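You operate a simulated robot arm through the tools that you are given. There is no shell and no other tool. Be economical: measure what you need, move in short steps, check, and stop when the job is done.

The job below is to be done with a simulated robot arm. You get a single attempt, and the scene is never put back.

## Task
Check the flat tube on the granite plate for bow, then for twist.
Fine: wedge under its middle and back; clamp it in the twist gauge, probe forward and back, unclamp; leave it lying there.
Where things are to end (x, y in the base frame): flat tube within 0.02 m of [0.4, -0.06].

It is judged by the outcome, as a careful person would: the job done as asked, and still so three seconds after it is handed in. It fails if anything else is knocked over, pushed out of place, dropped, spilled or broken.

## Robot
A 7-joint arm with a two-finger parallel gripper, hanging from a carriage that runs on a rail from [-2.103, -0.001] to [0.177, 0] (x, y) and turns from -6.039 to 5.969 rad about z. Base frame: it is fixed where the carriage stands at the start and does not move with it; the origin is on the floor, on the carriage's upright axis, x ahead of it, y to its left, z up; the surface under the hand at the start is at about z = 0.9. Units: m, rad, N and s.
With the tool pointing down near the work surface it reaches from about 0.24 to 0.68 m from the robot's upright axis, wherever it stands. Its first joint turns from -2.897 to 2.897 rad. Places, roughly: bed of the twist gauge [0.4, -0.1, 0.9]; flat tube [1.25, 0, 1]; probe slider [0.3, -0.3, 1]; red clamp lever [0.5, 0.2, 1]; wedge slider [0.6, -0.1, 0.9]. Payload 3.91 kg.
The tool frame sits at the grasp point between the pads (the TCP): z along the fingers, y along the line on which they close. The tips reach 0.03 m beyond it. The gripper opens to 0.11 m. The fingers are 0.02 m wide and 0.01 m thick; the gripper's body (0.048 by 0.112 m) begins 0.055 m behind the TCP.
Orientation is that of the tool frame in the base frame, as a unit quaternion [x, y, z, w]. With the fingers straight down and closing along the base's y, the tool's x points along the base's -x, its y along +y and its z along -z.

## Interface
- The arm moves only by the tool step_arm. Its argument "steps" is a list of rows, each an object of numbers (a shift or turn left out is 0, a gripper value left out holds the last): "tx", "ty", "tz": the shift along the tool's x, y, z in units of 30 mm (1.0 is 30 mm); "wx", "wy", "wz": the turn, a rotation vector about the tool's x, y, z in units of 6 degrees (1.0 is 6 degrees). In form: [{"tx": .., "ty": .., "tz": .., "wx": .., "wy": .., "wz": ..}, ...]. A call has 1 to 12 rows; each row shifts and turns the commanded pose from where the row before left it, along the tool's axes as they then stand. "gripper" is the closure in counts, from 0 (fully open) to 255 (shut), set as the call begins (left out, the last holds). A call with a number of a shift or a turn outside -1 to 1 is refused whole. A row lasts 0.2 s, in which the tool goes at most 0.05 m and 0.15 rad; a call with a longer step from one row to the next is refused whole, and so is a gripper value outside its range. Where a pose cannot be reached the arm comes as near as it can. A force on the tool above 60 N (or 10 N above the force at the start of the call, whichever is more), or a blocked arm, ends the call early, and 0.2 s more pass. The fingers move at their own pace (about 0.108 m/s each) and stop on an object; they squeeze with about 30 N. The grip force told is the motor's: it shows also when the fingers shut on nothing. Time passes only in rows, and 0.2 s behind the last, so rows that do not move let the fingers close. It gives the time, the measured TCP pose, the force on the tool (base axes), the opening and the grip force at its end, in the units of the frame above (readings bear some noise), with the torque about the TCP (base axes, N m) and any sound that the robot's microphone picked up.
- Cameras (640 x 400 px; columns grow to the right, rows downward): "scene" is now at [0.2598, -0.0108, 1.5315]; the picture's right is [-0.16, -0.99, 0.00], its down [-0.90, 0.15, -0.42] and it looks along [0.41, -0.07, -0.91] (base axes); focal length 276 px, centre (320, 200). "wrist" rides on the gripper at [0.072, 0.017, -0.103] in the tool frame; the picture's right is [-0.23, 0.97, 0.00], its down [-0.76, -0.18, -0.62] and it looks along [-0.61, -0.14, 0.78] (tool axes); focal length 222 px, centre (320, 200). There is no depth. A picture from a camera that has moved, and an enlarged one, comes with that camera's place and axes in the base frame and with its lens. The place of the scene camera against the robot may be out by one fixed shift of up to 0.012 m in any direction.
- camera(camera): a new picture of that camera. It takes no simulated time.
- move_column(by): slides the trunk up (or, below 0, down) by that many m; the arm and the scene camera ride with it, the base frame stays. It gives what a move gives, with no picture.
- drive_base(legs): drives the robot by 1 to 6 legs, each [ahead, left, turn to the left] in m, m and rad, along the robot's own axes; the way and the turn of a leg run together, so that a leg with both is an arc; at most 1.5 m and 3.142 rad a leg. The arm and the cameras ride along, it lands a little off, and it stops where it bumps. It keeps to its track: a leg is cut to what the track allows. It gives what a move gives.
- turn_head(pan, tilt): turns the head with the scene camera to pan (to the left, within 2.705 rad either way) and tilt (down, from -0.506 to 1.204), counted from straight ahead of the robot. It gives what a move gives.
- enlarge(camera, box): a new picture of the part [left, top, right, bottom] of that camera's present view, enlarged. It takes no simulated time.
- job_done(): hands the job in; it is judged then, once.

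Work in short steps. Places have to be worked out from the pictures, the camera data and where the tool is seen: move nearer, look again, correct. Check each grasp and each placing, and mend what went wrong. You have 120 turns and 90 pictures in all, those below and enlarged ones among them. Open the gripper and draw the arm clear of the work before you hand the job in, unless the task says otherwise; then end with one line.

The tools are called after "Request:" as name(argument=value, ...) on one line, values as JSON. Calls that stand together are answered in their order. step_arm: Moves the arm, as the interface text tells. Its arguments: {"type":"object","properties":{"steps":{"type":"array"},"gripper":{"type":"number"}},"required":["steps"]} The other tools are called the same way: move_column (by) slides the trunk up or down; drive_base (legs) drives the base; turn_head (pan, tilt) turns the head that bears the scene camera; camera (camera) takes a picture; enlarge (camera, box) takes an enlarged picture of a part of a camera's view; job_done () hands the job in.

At the start:

```text
clock: 0.0
ee_pos: [0.4085, 0.0509, 1.281]
ee_rot: [0.0, 1.0, -0.001, 0.0]
wrist_force: [0.0, 0.5, -0.2]
torque: [-0.02, 0.02, -0.01]
width: 0.11
finger_force: 0.0
trunk travel left (down, up): [-0.225, 0.355]
robot x, y, heading: [-0.0018, -0.0007, 0.004]
head pan, tilt: [-0.162, 1.141]
```

scene: 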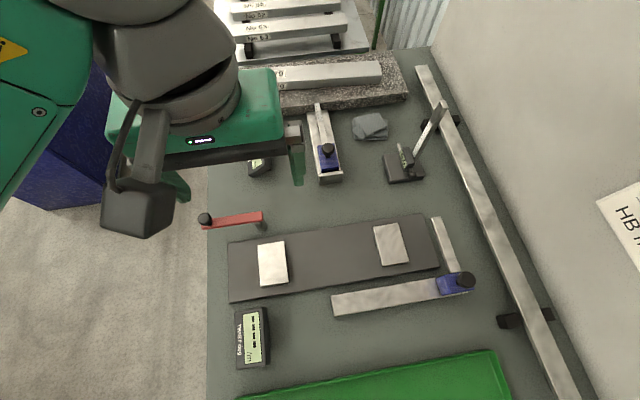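
wrist: 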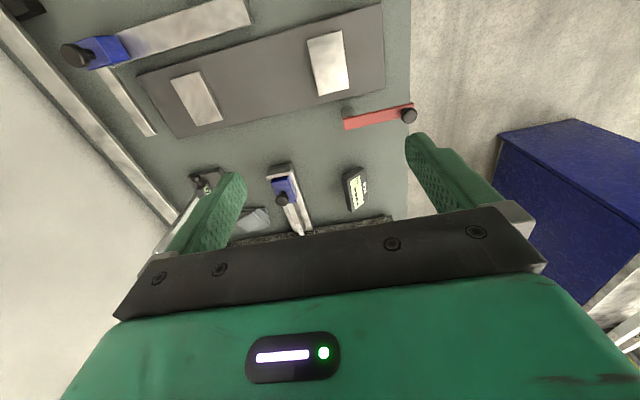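

I begin with closer looks at the scene: the granite with the tube, and the gauge area.

Request:
enlarge(camera="scene", box=[200, 0, 480, 190])

Request:
enlarge(camera="scene", box=[190, 180, 510, 400])

Request:
turn_head(pan=-0.1, tilt=0.6)

Request:
camera(camera="scene")

```text
2.11 times, centred on (340, 95) of scene
camera zoom: at [0.2598, -0.0108, 1.5315], right [-0.16, -0.99, 0.0], down [-0.9, 0.15, -0.42], along [0.41, -0.07, -0.91], focal length 582 px, centre (278, 421)
```

zoom: 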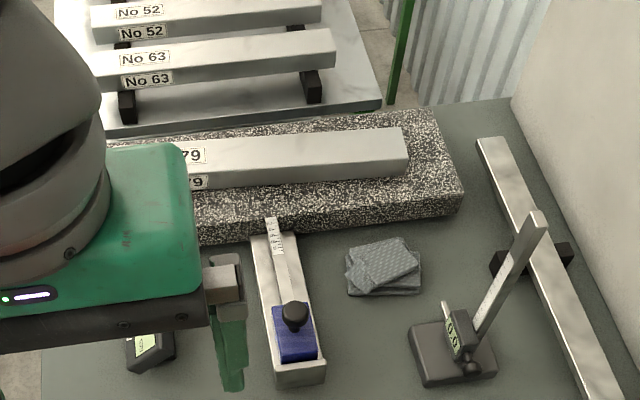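

```text
1.82 times, centred on (350, 290) of scene
camera zoom: at [0.2598, -0.0108, 1.5315], right [-0.16, -0.99, 0.0], down [-0.9, 0.15, -0.42], along [0.41, -0.07, -0.91], focal length 503 px, centre (266, 36)
```

zoom: 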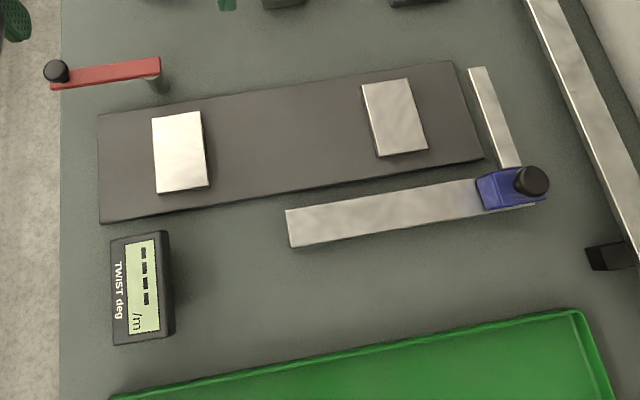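

```text
clock: 1.0
ee_pos: [0.4087, 0.0503, 1.2819]
ee_rot: [0.0, 1.0, 0.0, 0.001]
wrist_force: [-0.7, -1.3, 0.3]
torque: [0.01, 0.0, 0.0]
width: 0.1099
finger_force: 0.1
trunk travel left (down, up): [-0.225, 0.355]
robot x, y, heading: [0.0006, -0.0002, -0.002]
head pan, tilt: [-0.099, 0.6]
```

```text
85 pictures are left
camera scene: at [0.2883, -0.0099, 1.5726], right [-0.1, -0.99, 0.0], down [-0.56, 0.06, -0.82], along [0.82, -0.08, -0.57], focal length 276 px, centre (320, 200)
```

scene: 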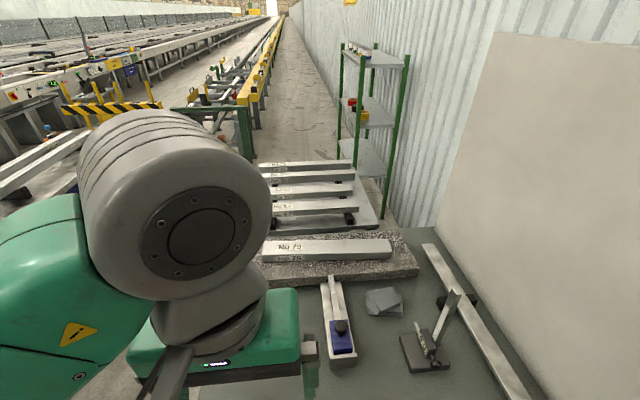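

The tube (No 79) lies on the granite at about x≈0.89, y≈-0.1, with the gauge bed in front. I drive the carriage forward so the wrist camera sees the granite and tube better.

Request:
drive_base(legs=[[0.17, 0, 0]])

Request:
camera(camera="wrist")

Request:
camera(camera="scene")

```text
clock: 2.4
ee_pos: [0.5736, 0.0505, 1.2819]
ee_rot: [0.0, 1.0, 0.001, 0.0]
wrist_force: [0.4, -0.2, 0.0]
torque: [0.01, 0.01, -0.01]
width: 0.1099
finger_force: 0.1
trunk travel left (down, up): [-0.225, 0.355]
robot x, y, heading: [0.1628, 0.0015, 0.004]
head pan, tilt: [-0.099, 0.6]
```

```text
84 pictures are left
camera wrist: at [0.5024, 0.0684, 1.3854], right [0.23, 0.97, 0.0], down [0.76, -0.18, 0.62], along [0.61, -0.14, -0.78], focal length 222 px, centre (320, 200)
```

wrist: 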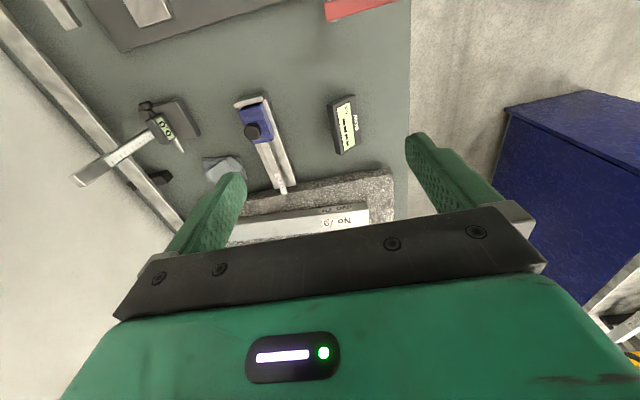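

```text
83 pictures are left
camera scene: at [0.4542, -0.0098, 1.5727], right [-0.1, -1.0, 0.0], down [-0.56, 0.06, -0.83], along [0.82, -0.08, -0.56], focal length 276 px, centre (320, 200)
```

scene: 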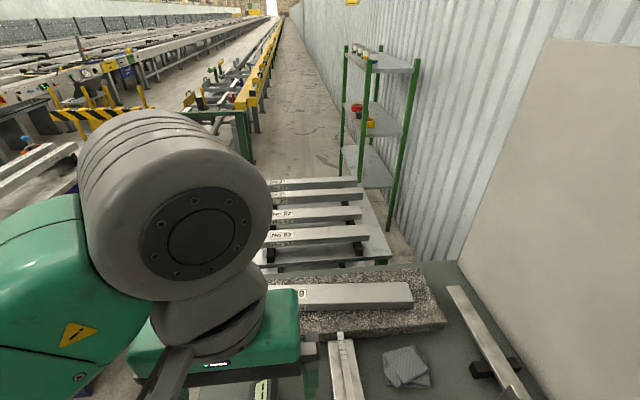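

I see the tube spans roughly y -0.29…0.10 at x≈0.88. I move the hand in toward it to measure the tube and wedge tip more accurately.

Request:
step_arm(steps=[{"tx": -1, "ty": -1, "tz": 0.5}, {"tx": -1, "ty": -1, "tz": 0.5}, {"tx": -1, "ty": -1, "tz": 0.5}, {"tx": -1, "ty": -1, "tz": 0.5}])

Request:
camera(camera="wrist")

Request:
camera(camera="scene")

```text
clock: 3.4
ee_pos: [0.6955, -0.0708, 1.2186]
ee_rot: [0.001, 1.0, 0.0, 0.0]
wrist_force: [-0.1, 0.1, 0.4]
torque: [0.0, 0.02, 0.0]
width: 0.1099
finger_force: 0.0
trunk travel left (down, up): [-0.225, 0.355]
robot x, y, heading: [0.1678, 0.0008, 0.001]
head pan, tilt: [-0.099, 0.6]
```

```text
82 pictures are left
camera wrist: at [0.6249, -0.0528, 1.3234], right [0.23, 0.97, 0.0], down [0.76, -0.18, 0.62], along [0.61, -0.14, -0.78], focal length 222 px, centre (320, 200)
```

wrist: 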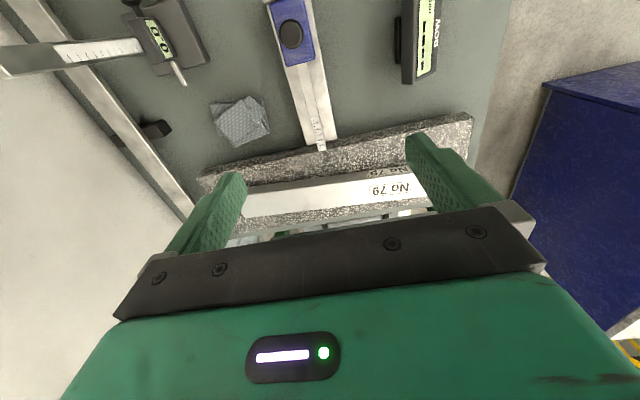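

```text
81 pictures are left
camera scene: at [0.4542, -0.0096, 1.5727], right [-0.1, -1.0, 0.0], down [-0.56, 0.06, -0.83], along [0.82, -0.08, -0.56], focal length 276 px, centre (320, 200)
```

scene: 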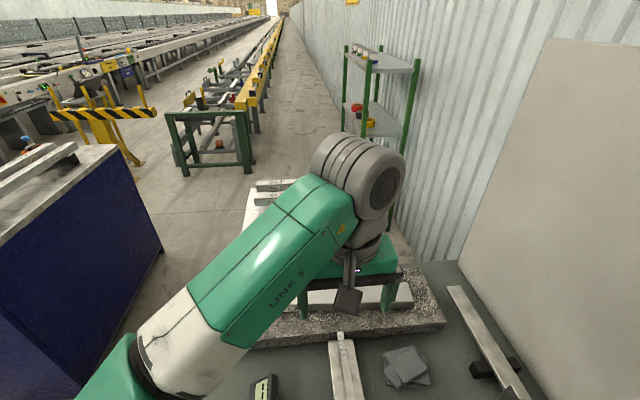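

The tube is between the fingers in view; I enlarge it for exact edges.

Request:
enlarge(camera="wrist", box=[180, 90, 480, 260])

Request:
enlarge(camera="wrist", box=[200, 0, 460, 160])

```text
2.13 times, centred on (330, 175) of wrist
camera zoom: at [0.6249, -0.0528, 1.3234], right [0.23, 0.97, 0.0], down [0.76, -0.18, 0.62], along [0.61, -0.14, -0.78], focal length 474 px, centre (299, 253)
```

zoom: 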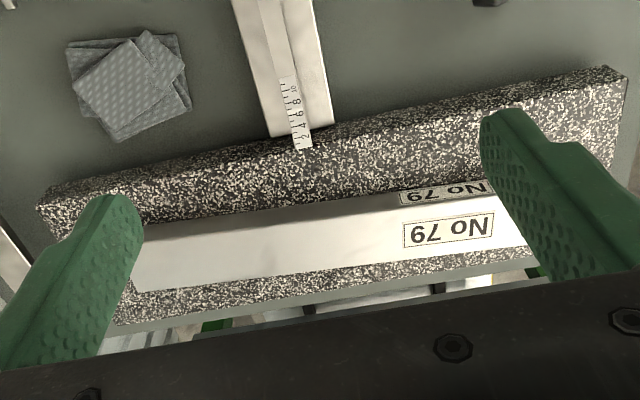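

```text
2.46 times, centred on (330, 80) of wrist
camera zoom: at [0.6249, -0.0528, 1.3234], right [0.23, 0.97, 0.0], down [0.76, -0.18, 0.62], along [0.61, -0.14, -0.78], focal length 547 px, centre (295, 495)
```

zoom: 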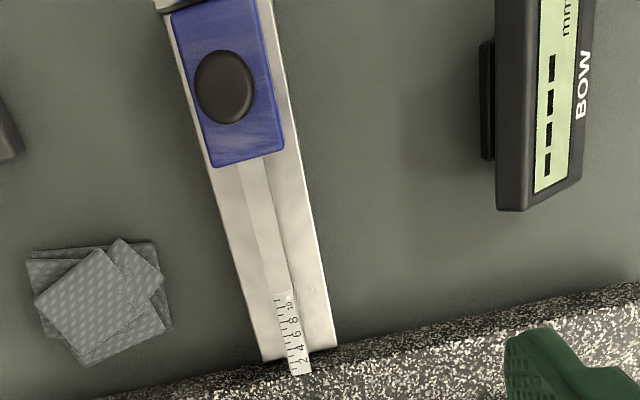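

Wedge rail runs along x at y≈-0.090, knob near x≈0.628; tube's about 0.06 m wide around x≈0.886. Next I come down over the wedge knob for a close view (TCP ~[0.60,-0.09,1.08]).

Request:
step_arm(steps=[{"tx": 0.8, "ty": -0.16, "tz": 0.8}, {"tx": 0.8, "ty": -0.16, "tz": 0.8}, {"tx": 0.8, "ty": -0.16, "tz": 1}, {"tx": 0.8, "ty": -0.16, "tz": 1}, {"tz": 1}])

Request:
camera(camera="wrist")

Request:
turn_head(pan=-0.1, tilt=0.95)

Request:
camera(camera="scene")

```text
clock: 4.6
ee_pos: [0.5983, -0.0878, 1.0813]
ee_rot: [0.0, 1.0, 0.0, -0.001]
wrist_force: [-0.3, -0.1, 0.1]
torque: [-0.05, -0.01, 0.01]
width: 0.11
finger_force: 0.1
trunk travel left (down, up): [-0.225, 0.355]
robot x, y, heading: [0.1665, 0.0033, 0.005]
head pan, tilt: [-0.099, 0.6]
```

```text
78 pictures are left
camera wrist: at [0.5266, -0.07, 1.1865], right [0.23, 0.97, 0.0], down [0.76, -0.18, 0.62], along [0.61, -0.14, -0.78], focal length 222 px, centre (320, 200)
```

wrist: 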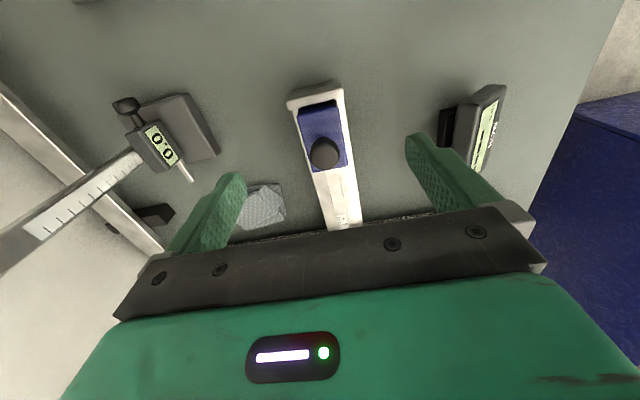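

```text
clock: 5.4
ee_pos: [0.5976, -0.0875, 1.0833]
ee_rot: [0.0, 1.0, 0.0, -0.001]
wrist_force: [0.3, 0.5, 0.3]
torque: [-0.02, 0.0, -0.01]
width: 0.11
finger_force: 0.1
trunk travel left (down, up): [-0.225, 0.355]
robot x, y, heading: [0.1672, 0.0027, -0.003]
head pan, tilt: [-0.099, 0.949]
```

```text
77 pictures are left
camera scene: at [0.4387, -0.0082, 1.5444], right [-0.1, -1.0, 0.0], down [-0.81, 0.08, -0.58], along [0.58, -0.06, -0.81], focal length 276 px, centre (320, 200)
```

scene: 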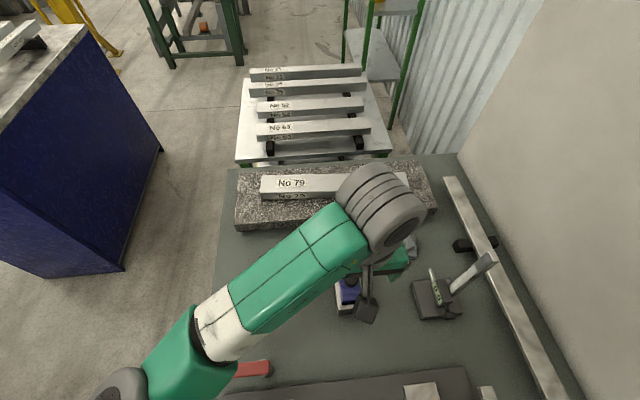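

Triangulating the knob gives (0.628, -0.088, top z≈0.983). I move above it with the fingers partly closed and go down to TCP z≈1.0.

Request:
step_arm(gripper=90, steps=[{"tx": -1, "ty": 0}, {"tz": 1}, {"tz": 1}, {"tz": 0.7}])

Request:
camera(camera="wrist")

```text
clock: 6.4
ee_pos: [0.6299, -0.088, 1.0012]
ee_rot: [0.0, 1.0, 0.0, 0.0]
wrist_force: [-0.1, -0.1, -0.8]
torque: [-0.01, -0.03, 0.01]
width: 0.071
finger_force: 0.0
trunk travel left (down, up): [-0.225, 0.355]
robot x, y, heading: [0.1661, -0.0003, 0.001]
head pan, tilt: [-0.099, 0.949]
```

```text
76 pictures are left
camera wrist: at [0.558, -0.0703, 1.1061], right [0.23, 0.97, 0.0], down [0.76, -0.18, 0.62], along [0.61, -0.14, -0.78], focal length 222 px, centre (320, 200)
```

wrist: 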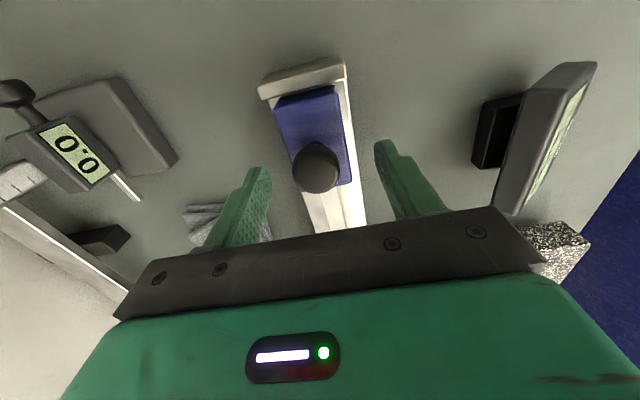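

The knob sits centred between the fingers. I lower another ~14 mm and close on it.

Request:
step_arm(steps=[{"tz": 0.25}, {"tz": 0.2}])

Request:
step_arm(gripper=255, steps=[{"tx": 0}, {"tx": 0}, {"tx": 0}])

Request:
camera(camera="wrist")

```text
clock: 7.0
ee_pos: [0.6294, -0.0884, 0.9889]
ee_rot: [0.0, 1.0, 0.0, 0.0]
wrist_force: [0.4, -0.2, -0.3]
torque: [-0.05, 0.02, 0.0]
width: 0.0712
finger_force: 0.0
trunk travel left (down, up): [-0.225, 0.355]
robot x, y, heading: [0.1647, 0.0019, 0.006]
head pan, tilt: [-0.099, 0.949]
```

```text
clock: 7.8
ee_pos: [0.629, -0.0911, 0.9885]
ee_rot: [0.001, 1.0, -0.001, 0.0]
wrist_force: [2.3, -8.2, -6.7]
torque: [0.03, -0.39, -0.21]
width: 0.029
finger_force: 44.7
trunk travel left (down, up): [-0.225, 0.355]
robot x, y, heading: [0.1663, 0.0028, 0.0]
head pan, tilt: [-0.099, 0.949]
```

```text
75 pictures are left
camera wrist: at [0.557, -0.0718, 1.093], right [0.23, 0.97, 0.0], down [0.76, -0.18, 0.62], along [0.61, -0.14, -0.78], focal length 222 px, centre (320, 200)
```

wrist: 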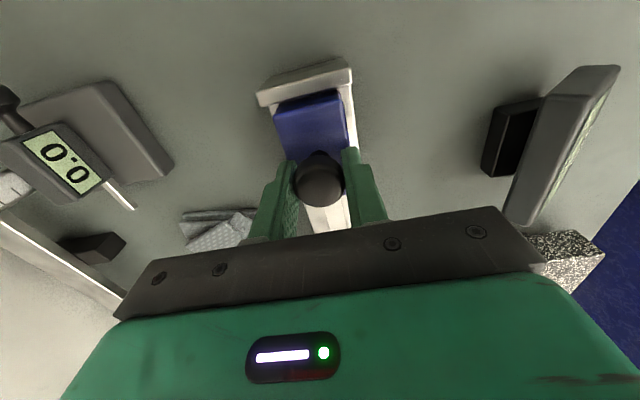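

The knob is gripped (29 mm). I push the wedge forward in small steps, watching the force.

Request:
step_arm(steps=[{"tx": -0.5}, {"tx": -0.5}, {"tx": -0.33}])

Request:
camera(camera="wrist")

```text
clock: 8.6
ee_pos: [0.6681, -0.0907, 0.9881]
ee_rot: [0.0, 1.0, -0.001, 0.001]
wrist_force: [-1.0, -9.5, 2.5]
torque: [0.18, 0.77, -0.08]
width: 0.0289
finger_force: 44.9
trunk travel left (down, up): [-0.225, 0.355]
robot x, y, heading: [0.1648, -0.0007, -0.004]
head pan, tilt: [-0.099, 0.949]
```

```text
74 pictures are left
camera wrist: at [0.5961, -0.0719, 1.093], right [0.23, 0.97, 0.0], down [0.76, -0.18, 0.62], along [0.61, -0.14, -0.78], focal length 222 px, centre (320, 200)
```

wrist: 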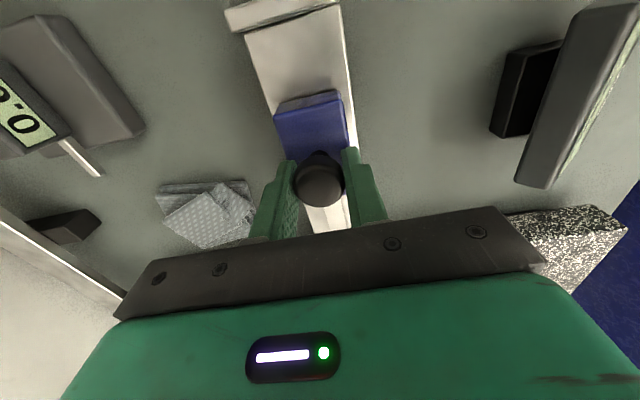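

Slider moves freely; I continue with finer steps and check the force.

Request:
step_arm(steps=[{"tx": -0.25}, {"tx": -0.25}])

Request:
step_arm(steps=[{"tx": -0.2}, {"tx": -0.2}])

Request:
camera(camera="scene")

```text
clock: 9.2
ee_pos: [0.6828, -0.0895, 0.9896]
ee_rot: [0.0, 1.0, 0.0, 0.0]
wrist_force: [-2.2, -8.9, 7.0]
torque: [0.18, 1.23, 0.1]
width: 0.0293
finger_force: 44.9
trunk travel left (down, up): [-0.225, 0.355]
robot x, y, heading: [0.1679, 0.0005, 0.0]
head pan, tilt: [-0.099, 0.949]
```

```text
clock: 9.8
ee_pos: [0.697, -0.0896, 0.9887]
ee_rot: [0.0, 1.0, -0.001, 0.001]
wrist_force: [-0.4, -10.6, 10.6]
torque: [0.08, 1.13, -0.08]
width: 0.029
finger_force: 45.3
trunk travel left (down, up): [-0.225, 0.355]
robot x, y, heading: [0.1652, 0.0039, -0.003]
head pan, tilt: [-0.099, 0.949]
```

```text
73 pictures are left
camera scene: at [0.439, -0.0094, 1.5445], right [-0.1, -0.99, 0.0], down [-0.81, 0.08, -0.58], along [0.58, -0.06, -0.81], focal length 276 px, centre (320, 200)
```

scene: 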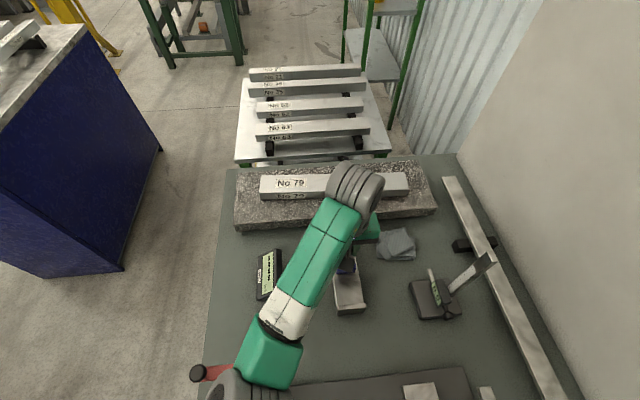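

Still free; tip should now be at the tube's front edge. I push on gently.

Request:
step_arm(steps=[{"tx": -0.17}, {"tx": -0.17}])

Request:
enlarge(camera="scene", box=[220, 150, 440, 320])

```text
clock: 10.4
ee_pos: [0.7049, -0.09, 0.9878]
ee_rot: [0.0, 1.0, -0.001, 0.0]
wrist_force: [0.0, -11.5, 1.1]
torque: [0.07, -0.96, 0.25]
width: 0.0293
finger_force: 45.0
trunk travel left (down, up): [-0.225, 0.355]
robot x, y, heading: [0.1654, -0.0016, 0.002]
head pan, tilt: [-0.099, 0.949]
```

```text
2.35 times, centred on (330, 235) of scene
camera zoom: at [0.4387, -0.0095, 1.5442], right [-0.1, -0.99, 0.0], down [-0.81, 0.08, -0.58], along [0.58, -0.06, -0.81], focal length 650 px, centre (296, 118)
```

zoom: 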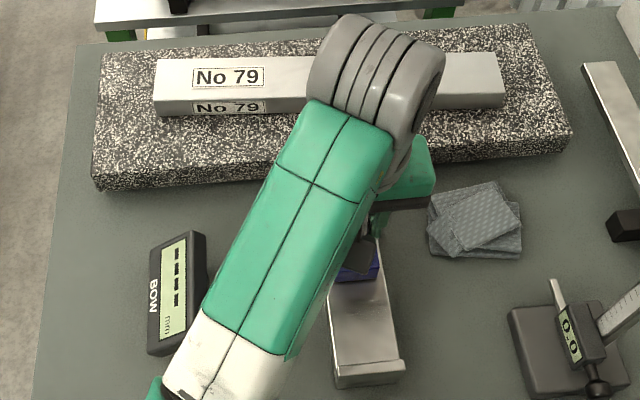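

The torque about y flipped and the hand lagged a bit: possible first contact. A few more millimetres.

Request:
step_arm(steps=[{"tx": -0.17}])

Request:
step_arm(steps=[{"tx": -0.17}])

Request:
enlarge(camera="scene", box=[220, 150, 440, 320])

```text
clock: 10.8
ee_pos: [0.7118, -0.0898, 0.9885]
ee_rot: [-0.001, 1.0, -0.002, -0.001]
wrist_force: [-0.3, -11.7, 2.9]
torque: [0.02, -0.57, -0.15]
width: 0.0294
finger_force: 45.0
trunk travel left (down, up): [-0.225, 0.355]
robot x, y, heading: [0.1688, 0.0014, 0.004]
head pan, tilt: [-0.099, 0.949]
```

```text
clock: 11.2
ee_pos: [0.7156, -0.0893, 0.9901]
ee_rot: [-0.001, 1.0, -0.001, 0.0]
wrist_force: [-0.2, -11.1, -0.7]
torque: [0.01, -0.68, -0.07]
width: 0.029
finger_force: 45.5
trunk travel left (down, up): [-0.225, 0.355]
robot x, y, heading: [0.1699, -0.0055, 0.001]
head pan, tilt: [-0.099, 0.949]
```

```text
2.35 times, centred on (330, 235) of scene
camera zoom: at [0.4387, -0.0093, 1.5443], right [-0.1, -1.0, 0.0], down [-0.81, 0.08, -0.58], along [0.58, -0.06, -0.81], focal length 650 px, centre (296, 118)
```

zoom: 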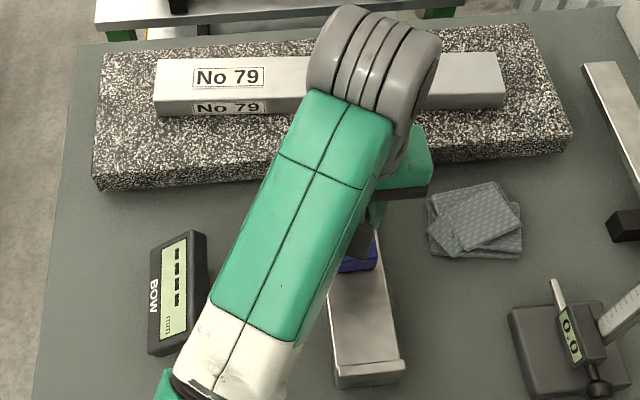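

No reading yet and no resistance; I continue with small steps and use the wrist view too.

Request:
step_arm(steps=[{"tx": -0.17}, {"tx": -0.17}])

Request:
camera(camera="wrist")

Request:
enlarge(camera="scene", box=[220, 150, 440, 320])

```text
clock: 11.8
ee_pos: [0.7261, -0.0893, 0.9904]
ee_rot: [0.0, 1.0, -0.001, 0.0]
wrist_force: [0.0, -9.4, 9.4]
torque: [-0.03, 1.35, 0.0]
width: 0.0291
finger_force: 44.9
trunk travel left (down, up): [-0.225, 0.355]
robot x, y, heading: [0.1642, 0.0019, -0.001]
head pan, tilt: [-0.099, 0.949]
```

```text
70 pictures are left
camera wrist: at [0.6543, -0.0719, 1.0929], right [0.23, 0.97, 0.0], down [0.76, -0.18, 0.62], along [0.61, -0.14, -0.78], focal length 222 px, centre (320, 200)
```

wrist: 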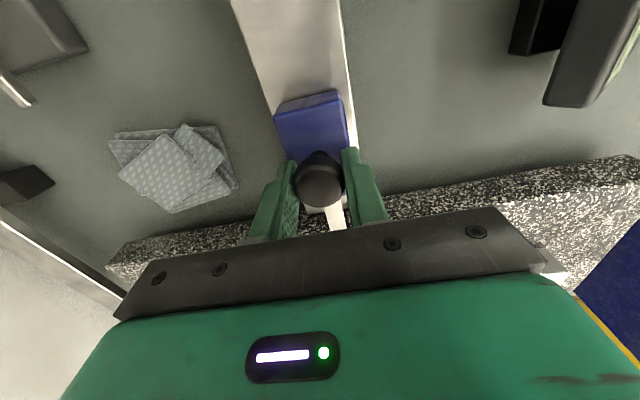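

```text
2.35 times, centred on (330, 235) of scene
camera zoom: at [0.4389, -0.0092, 1.5446], right [-0.1, -1.0, 0.0], down [-0.81, 0.08, -0.58], along [0.58, -0.06, -0.81], focal length 650 px, centre (296, 118)
```

zoom: 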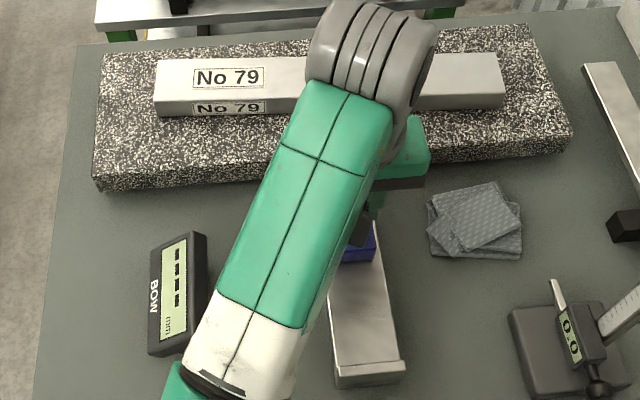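

Slider still free; continue.

Request:
step_arm(steps=[{"tx": -0.17}, {"tx": -0.17}])

Request:
step_arm(steps=[{"tx": -0.17}, {"tx": -0.17}])

Request:
enlarge(camera="scene", box=[220, 150, 440, 320])

```text
clock: 12.4
ee_pos: [0.7297, -0.0889, 0.9885]
ee_rot: [0.002, 1.0, 0.0, -0.003]
wrist_force: [-40.8, -3.1, 38.3]
torque: [0.29, 0.55, -0.03]
width: 0.0291
finger_force: 45.3
trunk travel left (down, up): [-0.225, 0.355]
robot x, y, heading: [0.1664, -0.0028, 0.0]
head pan, tilt: [-0.099, 0.949]
```

```text
clock: 12.7
ee_pos: [0.7301, -0.0892, 0.989]
ee_rot: [0.002, 1.0, -0.001, -0.005]
wrist_force: [-28.4, -0.3, 18.8]
torque: [0.18, 1.31, 0.09]
width: 0.029
finger_force: 45.0
trunk travel left (down, up): [-0.225, 0.355]
robot x, y, heading: [0.1679, 0.0014, -0.001]
head pan, tilt: [-0.099, 0.949]
stopped in row 1: the force on the tool passed its limit at 72 N (the readings are from after the stop); the commanded pose is now the measured one
```

```text
2.35 times, centred on (330, 235) of scene
camera zoom: at [0.4354, -0.0085, 1.5432], right [-0.1, -0.99, 0.0], down [-0.81, 0.08, -0.58], along [0.58, -0.06, -0.81], focal length 650 px, centre (296, 118)
```

zoom: 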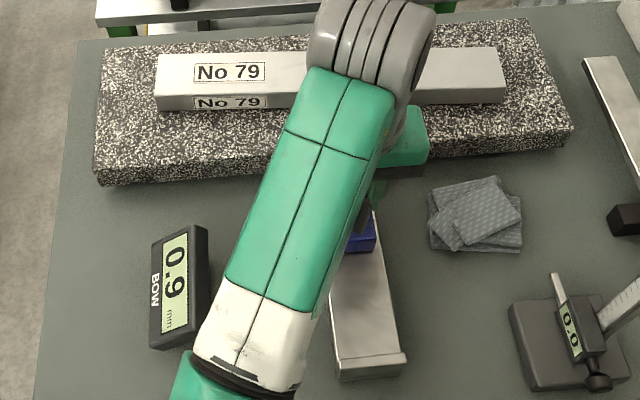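

BOW reads 0.9 mm: the wedge seated. Now I pull the slider back to its start at x≈0.629.

Request:
step_arm(steps=[{"tx": 0.3}, {"tx": 0.5}, {"tx": 0.5}, {"tx": 0.5}, {"tx": 0.5}, {"tx": 0.5}, {"tx": 0.4}, {"tx": 0.15}])

Request:
camera(camera="wrist")

Request:
enlarge(camera="scene", box=[220, 150, 440, 320])

```text
clock: 14.5
ee_pos: [0.633, -0.0894, 0.9883]
ee_rot: [0.0, 1.0, 0.0, -0.003]
wrist_force: [1.1, -8.8, -41.9]
torque: [0.0, -0.06, -0.05]
width: 0.0292
finger_force: 44.9
trunk travel left (down, up): [-0.225, 0.355]
robot x, y, heading: [0.166, -0.0008, -0.003]
head pan, tilt: [-0.099, 0.949]
```

```text
67 pictures are left
camera wrist: at [0.5614, -0.072, 1.0929], right [0.23, 0.97, 0.0], down [0.76, -0.18, 0.62], along [0.6, -0.14, -0.79], focal length 222 px, centre (320, 200)
```

wrist: 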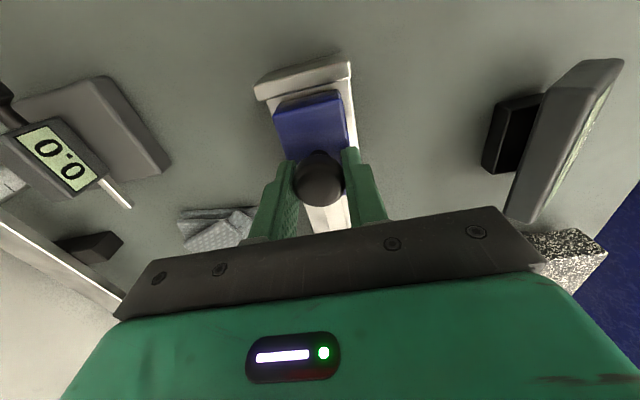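

```text
2.35 times, centred on (330, 235) of scene
camera zoom: at [0.4365, -0.0088, 1.5435], right [-0.1, -0.99, 0.0], down [-0.81, 0.08, -0.58], along [0.58, -0.06, -0.81], focal length 650 px, centre (296, 118)
```

zoom: 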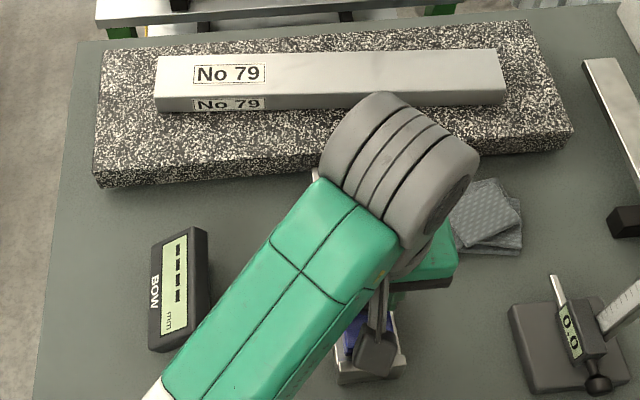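

Display has reset. I nudge the last few mm back and then release and lift.

Request:
step_arm(steps=[{"tx": 0.13, "tz": 0.05}])

Request:
step_arm(gripper=90, steps=[{"tx": 0}, {"tx": 0}, {"tz": -1}, {"tz": -1}, {"tz": -1}, {"tz": -1}])

Request:
camera(camera="wrist")

Request:
camera(camera="scene")

```text
clock: 14.9
ee_pos: [0.6305, -0.0891, 0.9885]
ee_rot: [0.001, 1.0, 0.0, -0.002]
wrist_force: [0.4, -8.5, -27.9]
torque: [0.02, 0.75, 0.03]
width: 0.0292
finger_force: 44.6
trunk travel left (down, up): [-0.225, 0.355]
robot x, y, heading: [0.1644, -0.0008, -0.003]
head pan, tilt: [-0.099, 0.949]
```

```text
clock: 16.3
ee_pos: [0.633, -0.0888, 1.1109]
ee_rot: [0.001, 1.0, 0.0, -0.002]
wrist_force: [0.6, -0.3, 0.4]
torque: [-0.04, 0.02, 0.04]
width: 0.0712
finger_force: 0.1
trunk travel left (down, up): [-0.225, 0.355]
robot x, y, heading: [0.1638, 0.0004, -0.003]
head pan, tilt: [-0.099, 0.949]
```

```text
65 pictures are left
camera wrist: at [0.561, -0.0709, 1.2147], right [0.23, 0.97, 0.0], down [0.76, -0.18, 0.62], along [0.6, -0.14, -0.78], focal length 222 px, centre (320, 200)
```

wrist: 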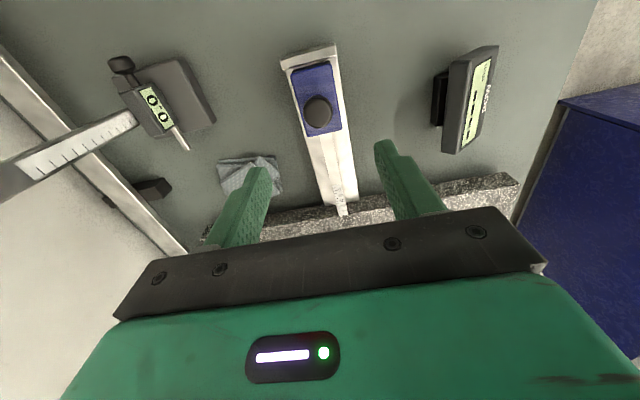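

```text
64 pictures are left
camera scene: at [0.4381, -0.0083, 1.5442], right [-0.1, -0.99, 0.0], down [-0.81, 0.08, -0.58], along [0.58, -0.06, -0.81], focal length 276 px, centre (320, 200)
```

scene: 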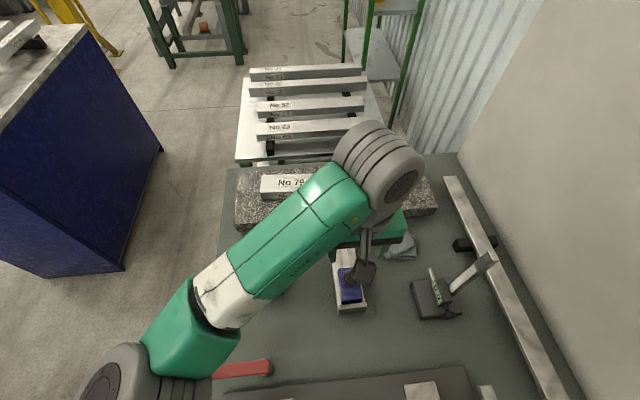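

Slider is home and the wedge withdrawn. Now I rotate the hand 90° so the fingers close along x, raise a bit, and approach over the tube to test reach.

Request:
drive_base(legs=[[0.02, 0, 0]])

Request:
step_arm(gripper=0, steps=[{"tz": -1, "wz": 1}, {"tz": -1, "wz": 1}, {"wz": 1}, {"wz": 1}, {"wz": 1}, {"wz": 1}, {"wz": 1}, {"wz": 1}, {"wz": 1}, {"wz": 1}, {"wz": 1}, {"wz": 1}])

Request:
step_arm(steps=[{"wz": 1}, {"wz": 1}, {"wz": 1}])

Request:
camera(camera="wrist")

```text
clock: 17.1
ee_pos: [0.6411, -0.089, 1.1108]
ee_rot: [0.001, 1.0, 0.001, -0.001]
wrist_force: [-0.4, 0.0, -0.5]
torque: [-0.05, 0.02, 0.01]
width: 0.0711
finger_force: 0.1
trunk travel left (down, up): [-0.225, 0.355]
robot x, y, heading: [0.1733, 0.0025, -0.0]
head pan, tilt: [-0.099, 0.949]
```

```text
clock: 19.7
ee_pos: [0.6411, -0.0892, 1.1694]
ee_rot: [0.59, 0.808, 0.0, -0.002]
wrist_force: [-0.3, -0.7, -1.2]
torque: [-0.01, -0.01, -0.01]
width: 0.1102
finger_force: 0.1
trunk travel left (down, up): [-0.225, 0.355]
robot x, y, heading: [0.1752, -0.0014, 0.004]
head pan, tilt: [-0.099, 0.949]
```

```text
clock: 20.5
ee_pos: [0.6409, -0.0874, 1.1707]
ee_rot: [0.708, 0.706, -0.002, 0.0]
wrist_force: [-0.4, 0.6, 0.3]
torque: [0.02, 0.01, -0.04]
width: 0.11
finger_force: 0.0
trunk travel left (down, up): [-0.225, 0.355]
robot x, y, heading: [0.1724, 0.0012, 0.004]
head pan, tilt: [-0.099, 0.949]
```

```text
63 pictures are left
camera wrist: at [0.6586, -0.0152, 1.2749], right [0.97, -0.23, 0.0], down [-0.18, -0.76, 0.62], along [-0.15, -0.61, -0.78], focal length 222 px, centre (320, 200)
```

wrist: 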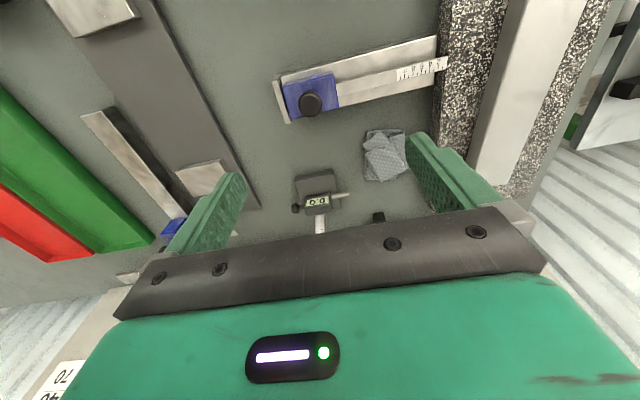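

Tool now: x→+y, y→+x. I move forward to x≈0.84 at this height and look.

Request:
step_arm(steps=[{"ty": 1}, {"ty": 1}, {"ty": 1}, {"ty": 1}, {"ty": 1}, {"ty": 1}, {"ty": 0.6, "tz": 0.5}])

Request:
camera(camera="wrist")

```text
clock: 22.1
ee_pos: [0.8399, -0.0885, 1.1557]
ee_rot: [0.708, 0.706, -0.001, -0.001]
wrist_force: [-1.1, -0.1, -0.2]
torque: [0.01, 0.0, 0.0]
width: 0.1101
finger_force: 0.1
trunk travel left (down, up): [-0.225, 0.355]
robot x, y, heading: [0.1731, 0.0007, -0.003]
head pan, tilt: [-0.099, 0.949]
```

```text
62 pictures are left
camera wrist: at [0.8584, -0.0154, 1.2593], right [0.97, -0.23, 0.0], down [-0.18, -0.76, 0.62], along [-0.14, -0.61, -0.78], focal length 222 px, centre (320, 200)
```

wrist: 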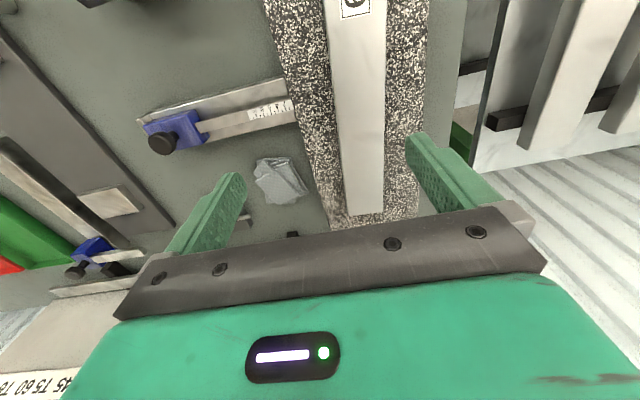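

The hand reaches x=0.84 here. Enlarging for the tube edges.

Request:
enlarge(camera="wrist", box=[250, 0, 450, 230])

```text
1.74 times, centred on (350, 115) of wrist
camera zoom: at [0.8584, -0.0154, 1.2593], right [0.97, -0.23, 0.0], down [-0.18, -0.76, 0.62], along [-0.14, -0.61, -0.78], focal length 386 px, centre (268, 348)
```

zoom: 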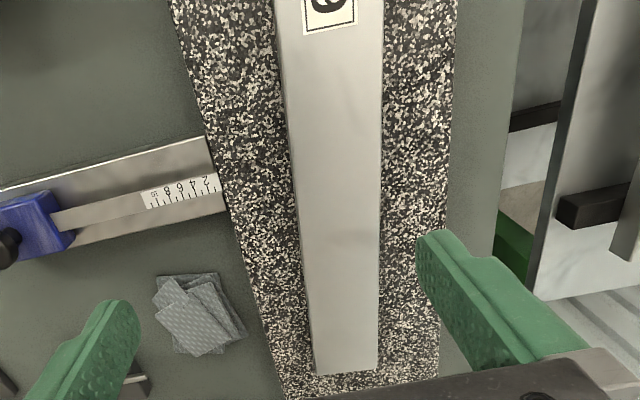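

Tube: width ≈0.059 m, centre x≈0.888, y mid≈-0.091, top z≈0.979. I move above it and see whether the arm reaches.

Request:
step_arm(steps=[{"ty": 0.8}, {"ty": 0.8}, {"tz": 1}, {"tz": 1}])

```text
clock: 23.1
ee_pos: [0.8676, -0.0832, 1.0956]
ee_rot: [0.708, 0.707, -0.001, 0.0]
wrist_force: [0.0, -0.6, -1.5]
torque: [0.0, 0.03, -0.02]
width: 0.1102
finger_force: 0.1
out of reach, approached as far as the arm can: row 2
trunk travel left (down, up): [-0.225, 0.355]
robot x, y, heading: [0.1727, -0.0007, -0.005]
head pan, tilt: [-0.099, 0.949]
```

The arm is ~2 cm short at this trunk height. I raise the hand and lower the trunk, so the arm can stretch flatter.

Request:
step_arm(steps=[{"tz": -1, "ty": -0.5}, {"tz": -1, "ty": -0.5}, {"tz": -1}, {"tz": -1}, {"tz": -1}])

Request:
move_column(by=-0.15)

Request:
step_arm(steps=[{"ty": 0.8}, {"ty": 0.8}])

```text
clock: 24.3
ee_pos: [0.8387, -0.0843, 1.2465]
ee_rot: [0.707, 0.707, 0.0, 0.0]
wrist_force: [-0.2, 0.2, 0.0]
torque: [0.01, -0.02, 0.03]
width: 0.1099
finger_force: 0.0
trunk travel left (down, up): [-0.225, 0.355]
robot x, y, heading: [0.1757, -0.0015, -0.004]
head pan, tilt: [-0.099, 0.949]
```

```text
clock: 26.1
ee_pos: [0.8387, -0.0845, 1.0977]
ee_rot: [0.707, 0.707, -0.001, -0.001]
wrist_force: [0.2, 0.0, 0.0]
torque: [0.0, 0.0, -0.01]
width: 0.1101
finger_force: 0.0
trunk travel left (down, up): [-0.075, 0.505]
robot x, y, heading: [0.1719, -0.0023, -0.003]
head pan, tilt: [-0.099, 0.949]
```

```text
clock: 26.7
ee_pos: [0.8567, -0.0769, 1.0944]
ee_rot: [0.708, 0.706, 0.0, -0.002]
wrist_force: [0.4, 0.2, 0.3]
torque: [-0.01, -0.01, -0.01]
width: 0.1102
finger_force: 0.2
out of reach, approached as far as the arm can: row 1, 2
trunk travel left (down, up): [-0.075, 0.505]
robot x, y, heading: [0.174, -0.0001, -0.002]
head pan, tilt: [-0.099, 0.949]
```

Straight-down reach is best (~0.70 m radius) with the TCP at about this trunk's z≈0.97–0.99. I drive to the rail end and go lower (tips still above the tube), then stretch out.

Request:
drive_base(legs=[[0.02, 0, 0]])

Request:
step_arm(steps=[{"tz": 1}, {"tz": 0.9}, {"ty": 0.5}, {"ty": 0.3}])

Request:
camera(camera="wrist")

```text
clock: 27.5
ee_pos: [0.8579, -0.076, 1.0949]
ee_rot: [0.708, 0.706, -0.001, 0.0]
wrist_force: [-0.6, 0.2, -0.4]
torque: [0.01, 0.0, 0.01]
width: 0.1101
finger_force: 0.1
trunk travel left (down, up): [-0.075, 0.505]
robot x, y, heading: [0.1745, -0.0018, 0.005]
head pan, tilt: [-0.099, 0.949]
```

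```text
clock: 28.5
ee_pos: [0.8679, -0.0752, 1.0392]
ee_rot: [0.708, 0.706, -0.001, -0.001]
wrist_force: [0.8, 0.0, 0.3]
torque: [0.02, -0.01, 0.03]
width: 0.1098
finger_force: 0.1
out of reach, approached as far as the arm can: row 2, 3, 4
trunk travel left (down, up): [-0.075, 0.505]
robot x, y, heading: [0.1766, 0.0021, 0.004]
head pan, tilt: [-0.099, 0.949]
```

```text
60 pictures are left
camera wrist: at [0.8855, -0.0011, 1.1429], right [0.97, -0.23, 0.0], down [-0.18, -0.76, 0.62], along [-0.14, -0.61, -0.78], focal length 222 px, centre (320, 200)
```

wrist: 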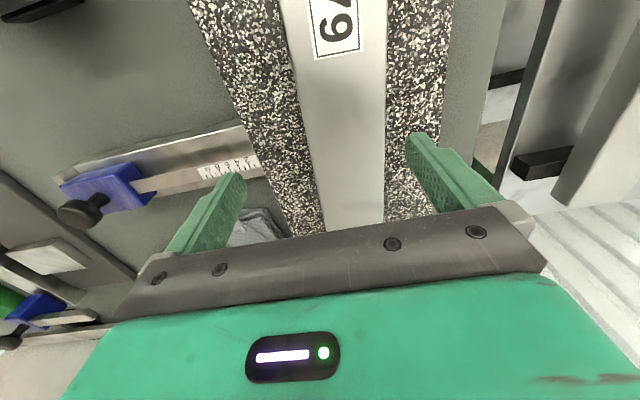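

The fingers would straddle the tube with ~6 mm clearance at the back. I descend in small steps, stretching out as the reach grows.

Request:
step_arm(steps=[{"tz": 0.4, "ty": 0.05}, {"tz": 0.4, "ty": 0.05}])

Request:
camera(camera="wrist")

```text
clock: 29.1
ee_pos: [0.8698, -0.0741, 1.0141]
ee_rot: [0.707, 0.707, -0.001, 0.0]
wrist_force: [-0.8, 0.2, 0.8]
torque: [0.03, 0.0, -0.02]
width: 0.1098
finger_force: 0.2
trunk travel left (down, up): [-0.075, 0.505]
robot x, y, heading: [0.175, 0.0032, 0.002]
head pan, tilt: [-0.099, 0.949]
```

```text
59 pictures are left
camera wrist: at [0.8876, -0.0005, 1.119], right [0.97, -0.23, 0.0], down [-0.18, -0.76, 0.62], along [-0.14, -0.61, -0.78], focal length 222 px, centre (320, 200)
```

wrist: 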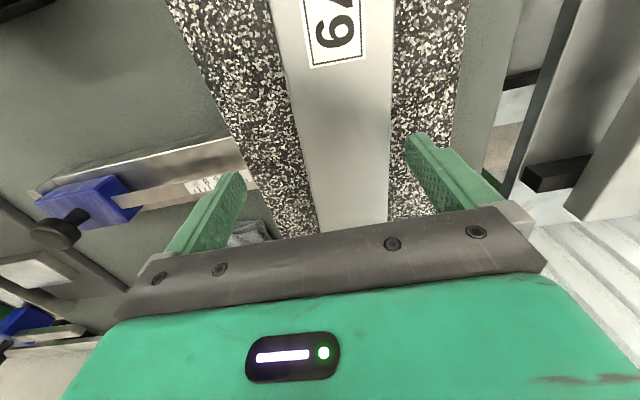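

Still clear on both sides. I go down the last 25 mm with tips beside the tube.

Request:
step_arm(steps=[{"tz": 0.3, "ty": 0.03}, {"tz": 0.3, "ty": 0.03}, {"tz": 0.25}])

Request:
camera(camera="wrist")

```text
clock: 29.9
ee_pos: [0.8722, -0.0716, 0.9888]
ee_rot: [0.707, 0.707, -0.001, -0.001]
wrist_force: [-1.0, -0.5, -0.4]
torque: [0.01, 0.01, -0.03]
width: 0.1101
finger_force: 0.0
trunk travel left (down, up): [-0.075, 0.505]
robot x, y, heading: [0.1754, 0.0029, 0.001]
head pan, tilt: [-0.099, 0.949]
```

```text
58 pictures are left
camera wrist: at [0.8903, 0.0005, 1.0931], right [0.97, -0.23, 0.0], down [-0.18, -0.76, 0.62], along [-0.14, -0.61, -0.78], focal length 222 px, centre (320, 200)
```

wrist: 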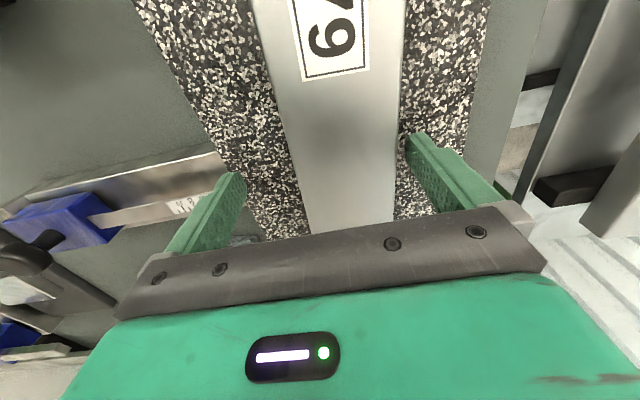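

Tips straddle the tube with no contact. I shift toward the tube's middle in y and close gently; the back finger draws the tube slightly toward me.

Request:
step_arm(steps=[{"tx": -0.5, "ty": -0.07}, {"tx": 0}])

Request:
step_arm(gripper=85, steps=[{"tx": 0}, {"tx": 0}])

Request:
step_arm(gripper=255, steps=[{"tx": 0}, {"tx": 0}, {"tx": 0}])

Request:
camera(camera="wrist")

```text
clock: 30.5
ee_pos: [0.87, -0.0886, 0.9891]
ee_rot: [0.707, 0.707, -0.001, -0.001]
wrist_force: [0.0, -0.3, 0.9]
torque: [0.02, 0.04, 0.02]
width: 0.1099
finger_force: 0.1
trunk travel left (down, up): [-0.075, 0.505]
robot x, y, heading: [0.1725, -0.0002, -0.001]
head pan, tilt: [-0.099, 0.949]
```

```text
clock: 31.1
ee_pos: [0.8693, -0.089, 0.9891]
ee_rot: [0.708, 0.707, -0.001, -0.001]
wrist_force: [0.6, -0.2, 0.1]
torque: [0.0, -0.04, -0.02]
width: 0.0735
finger_force: 0.1
trunk travel left (down, up): [-0.075, 0.505]
robot x, y, heading: [0.1739, 0.0012, -0.001]
head pan, tilt: [-0.099, 0.949]
```

```text
clock: 31.9
ee_pos: [0.8703, -0.0878, 0.9901]
ee_rot: [0.708, 0.706, 0.0, 0.0]
wrist_force: [-0.6, 0.1, 1.9]
torque: [-0.01, -0.12, -0.56]
width: 0.0604
finger_force: 29.8
trunk travel left (down, up): [-0.075, 0.505]
robot x, y, heading: [0.1767, -0.0028, 0.001]
head pan, tilt: [-0.099, 0.949]
```

```text
57 pictures are left
camera wrist: at [0.8886, -0.0153, 1.0935], right [0.97, -0.23, 0.0], down [-0.18, -0.76, 0.62], along [-0.14, -0.61, -0.78], focal length 222 px, centre (320, 200)
```

wrist: 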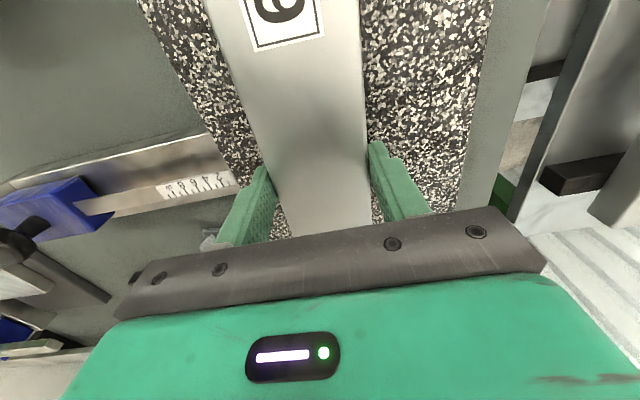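

Gripped at 60 mm width near the middle. I test-lift.

Request:
step_arm(steps=[{"tz": -0.4, "ty": -0.1}, {"tz": -0.5, "ty": -0.1}, {"tz": -0.6, "ty": -0.2}])

Request:
camera(camera="wrist")

Request:
camera(camera="scene")

```text
clock: 32.7
ee_pos: [0.8579, -0.0905, 1.0332]
ee_rot: [0.708, 0.707, 0.0, -0.002]
wrist_force: [0.0, -0.4, -4.7]
torque: [0.0, -0.03, -0.01]
width: 0.06
finger_force: 30.3
trunk travel left (down, up): [-0.075, 0.505]
robot x, y, heading: [0.1762, -0.0027, 0.004]
head pan, tilt: [-0.099, 0.949]
```

```text
56 pictures are left
camera wrist: at [0.876, -0.0163, 1.137], right [0.97, -0.23, 0.0], down [-0.18, -0.76, 0.62], along [-0.14, -0.61, -0.78], focal length 222 px, centre (320, 200)
```

wrist: 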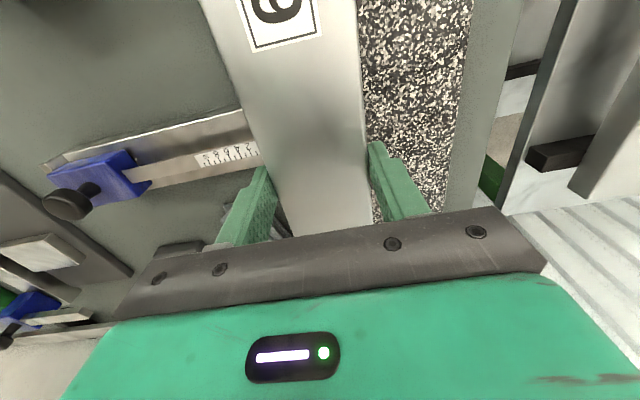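

```text
55 pictures are left
camera scene: at [0.4463, -0.0082, 1.3942], right [-0.1, -1.0, 0.0], down [-0.81, 0.08, -0.58], along [0.58, -0.06, -0.81], focal length 276 px, centre (320, 200)
```

scene: 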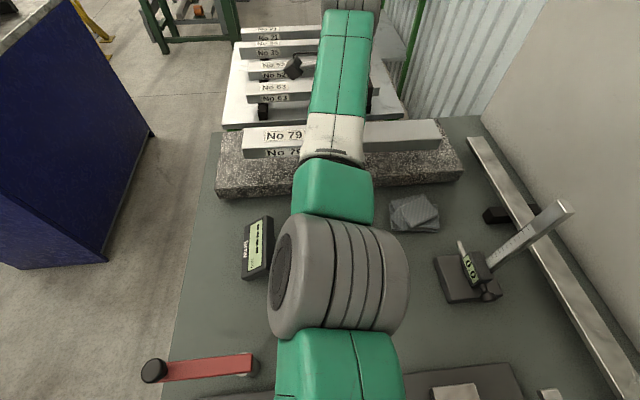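

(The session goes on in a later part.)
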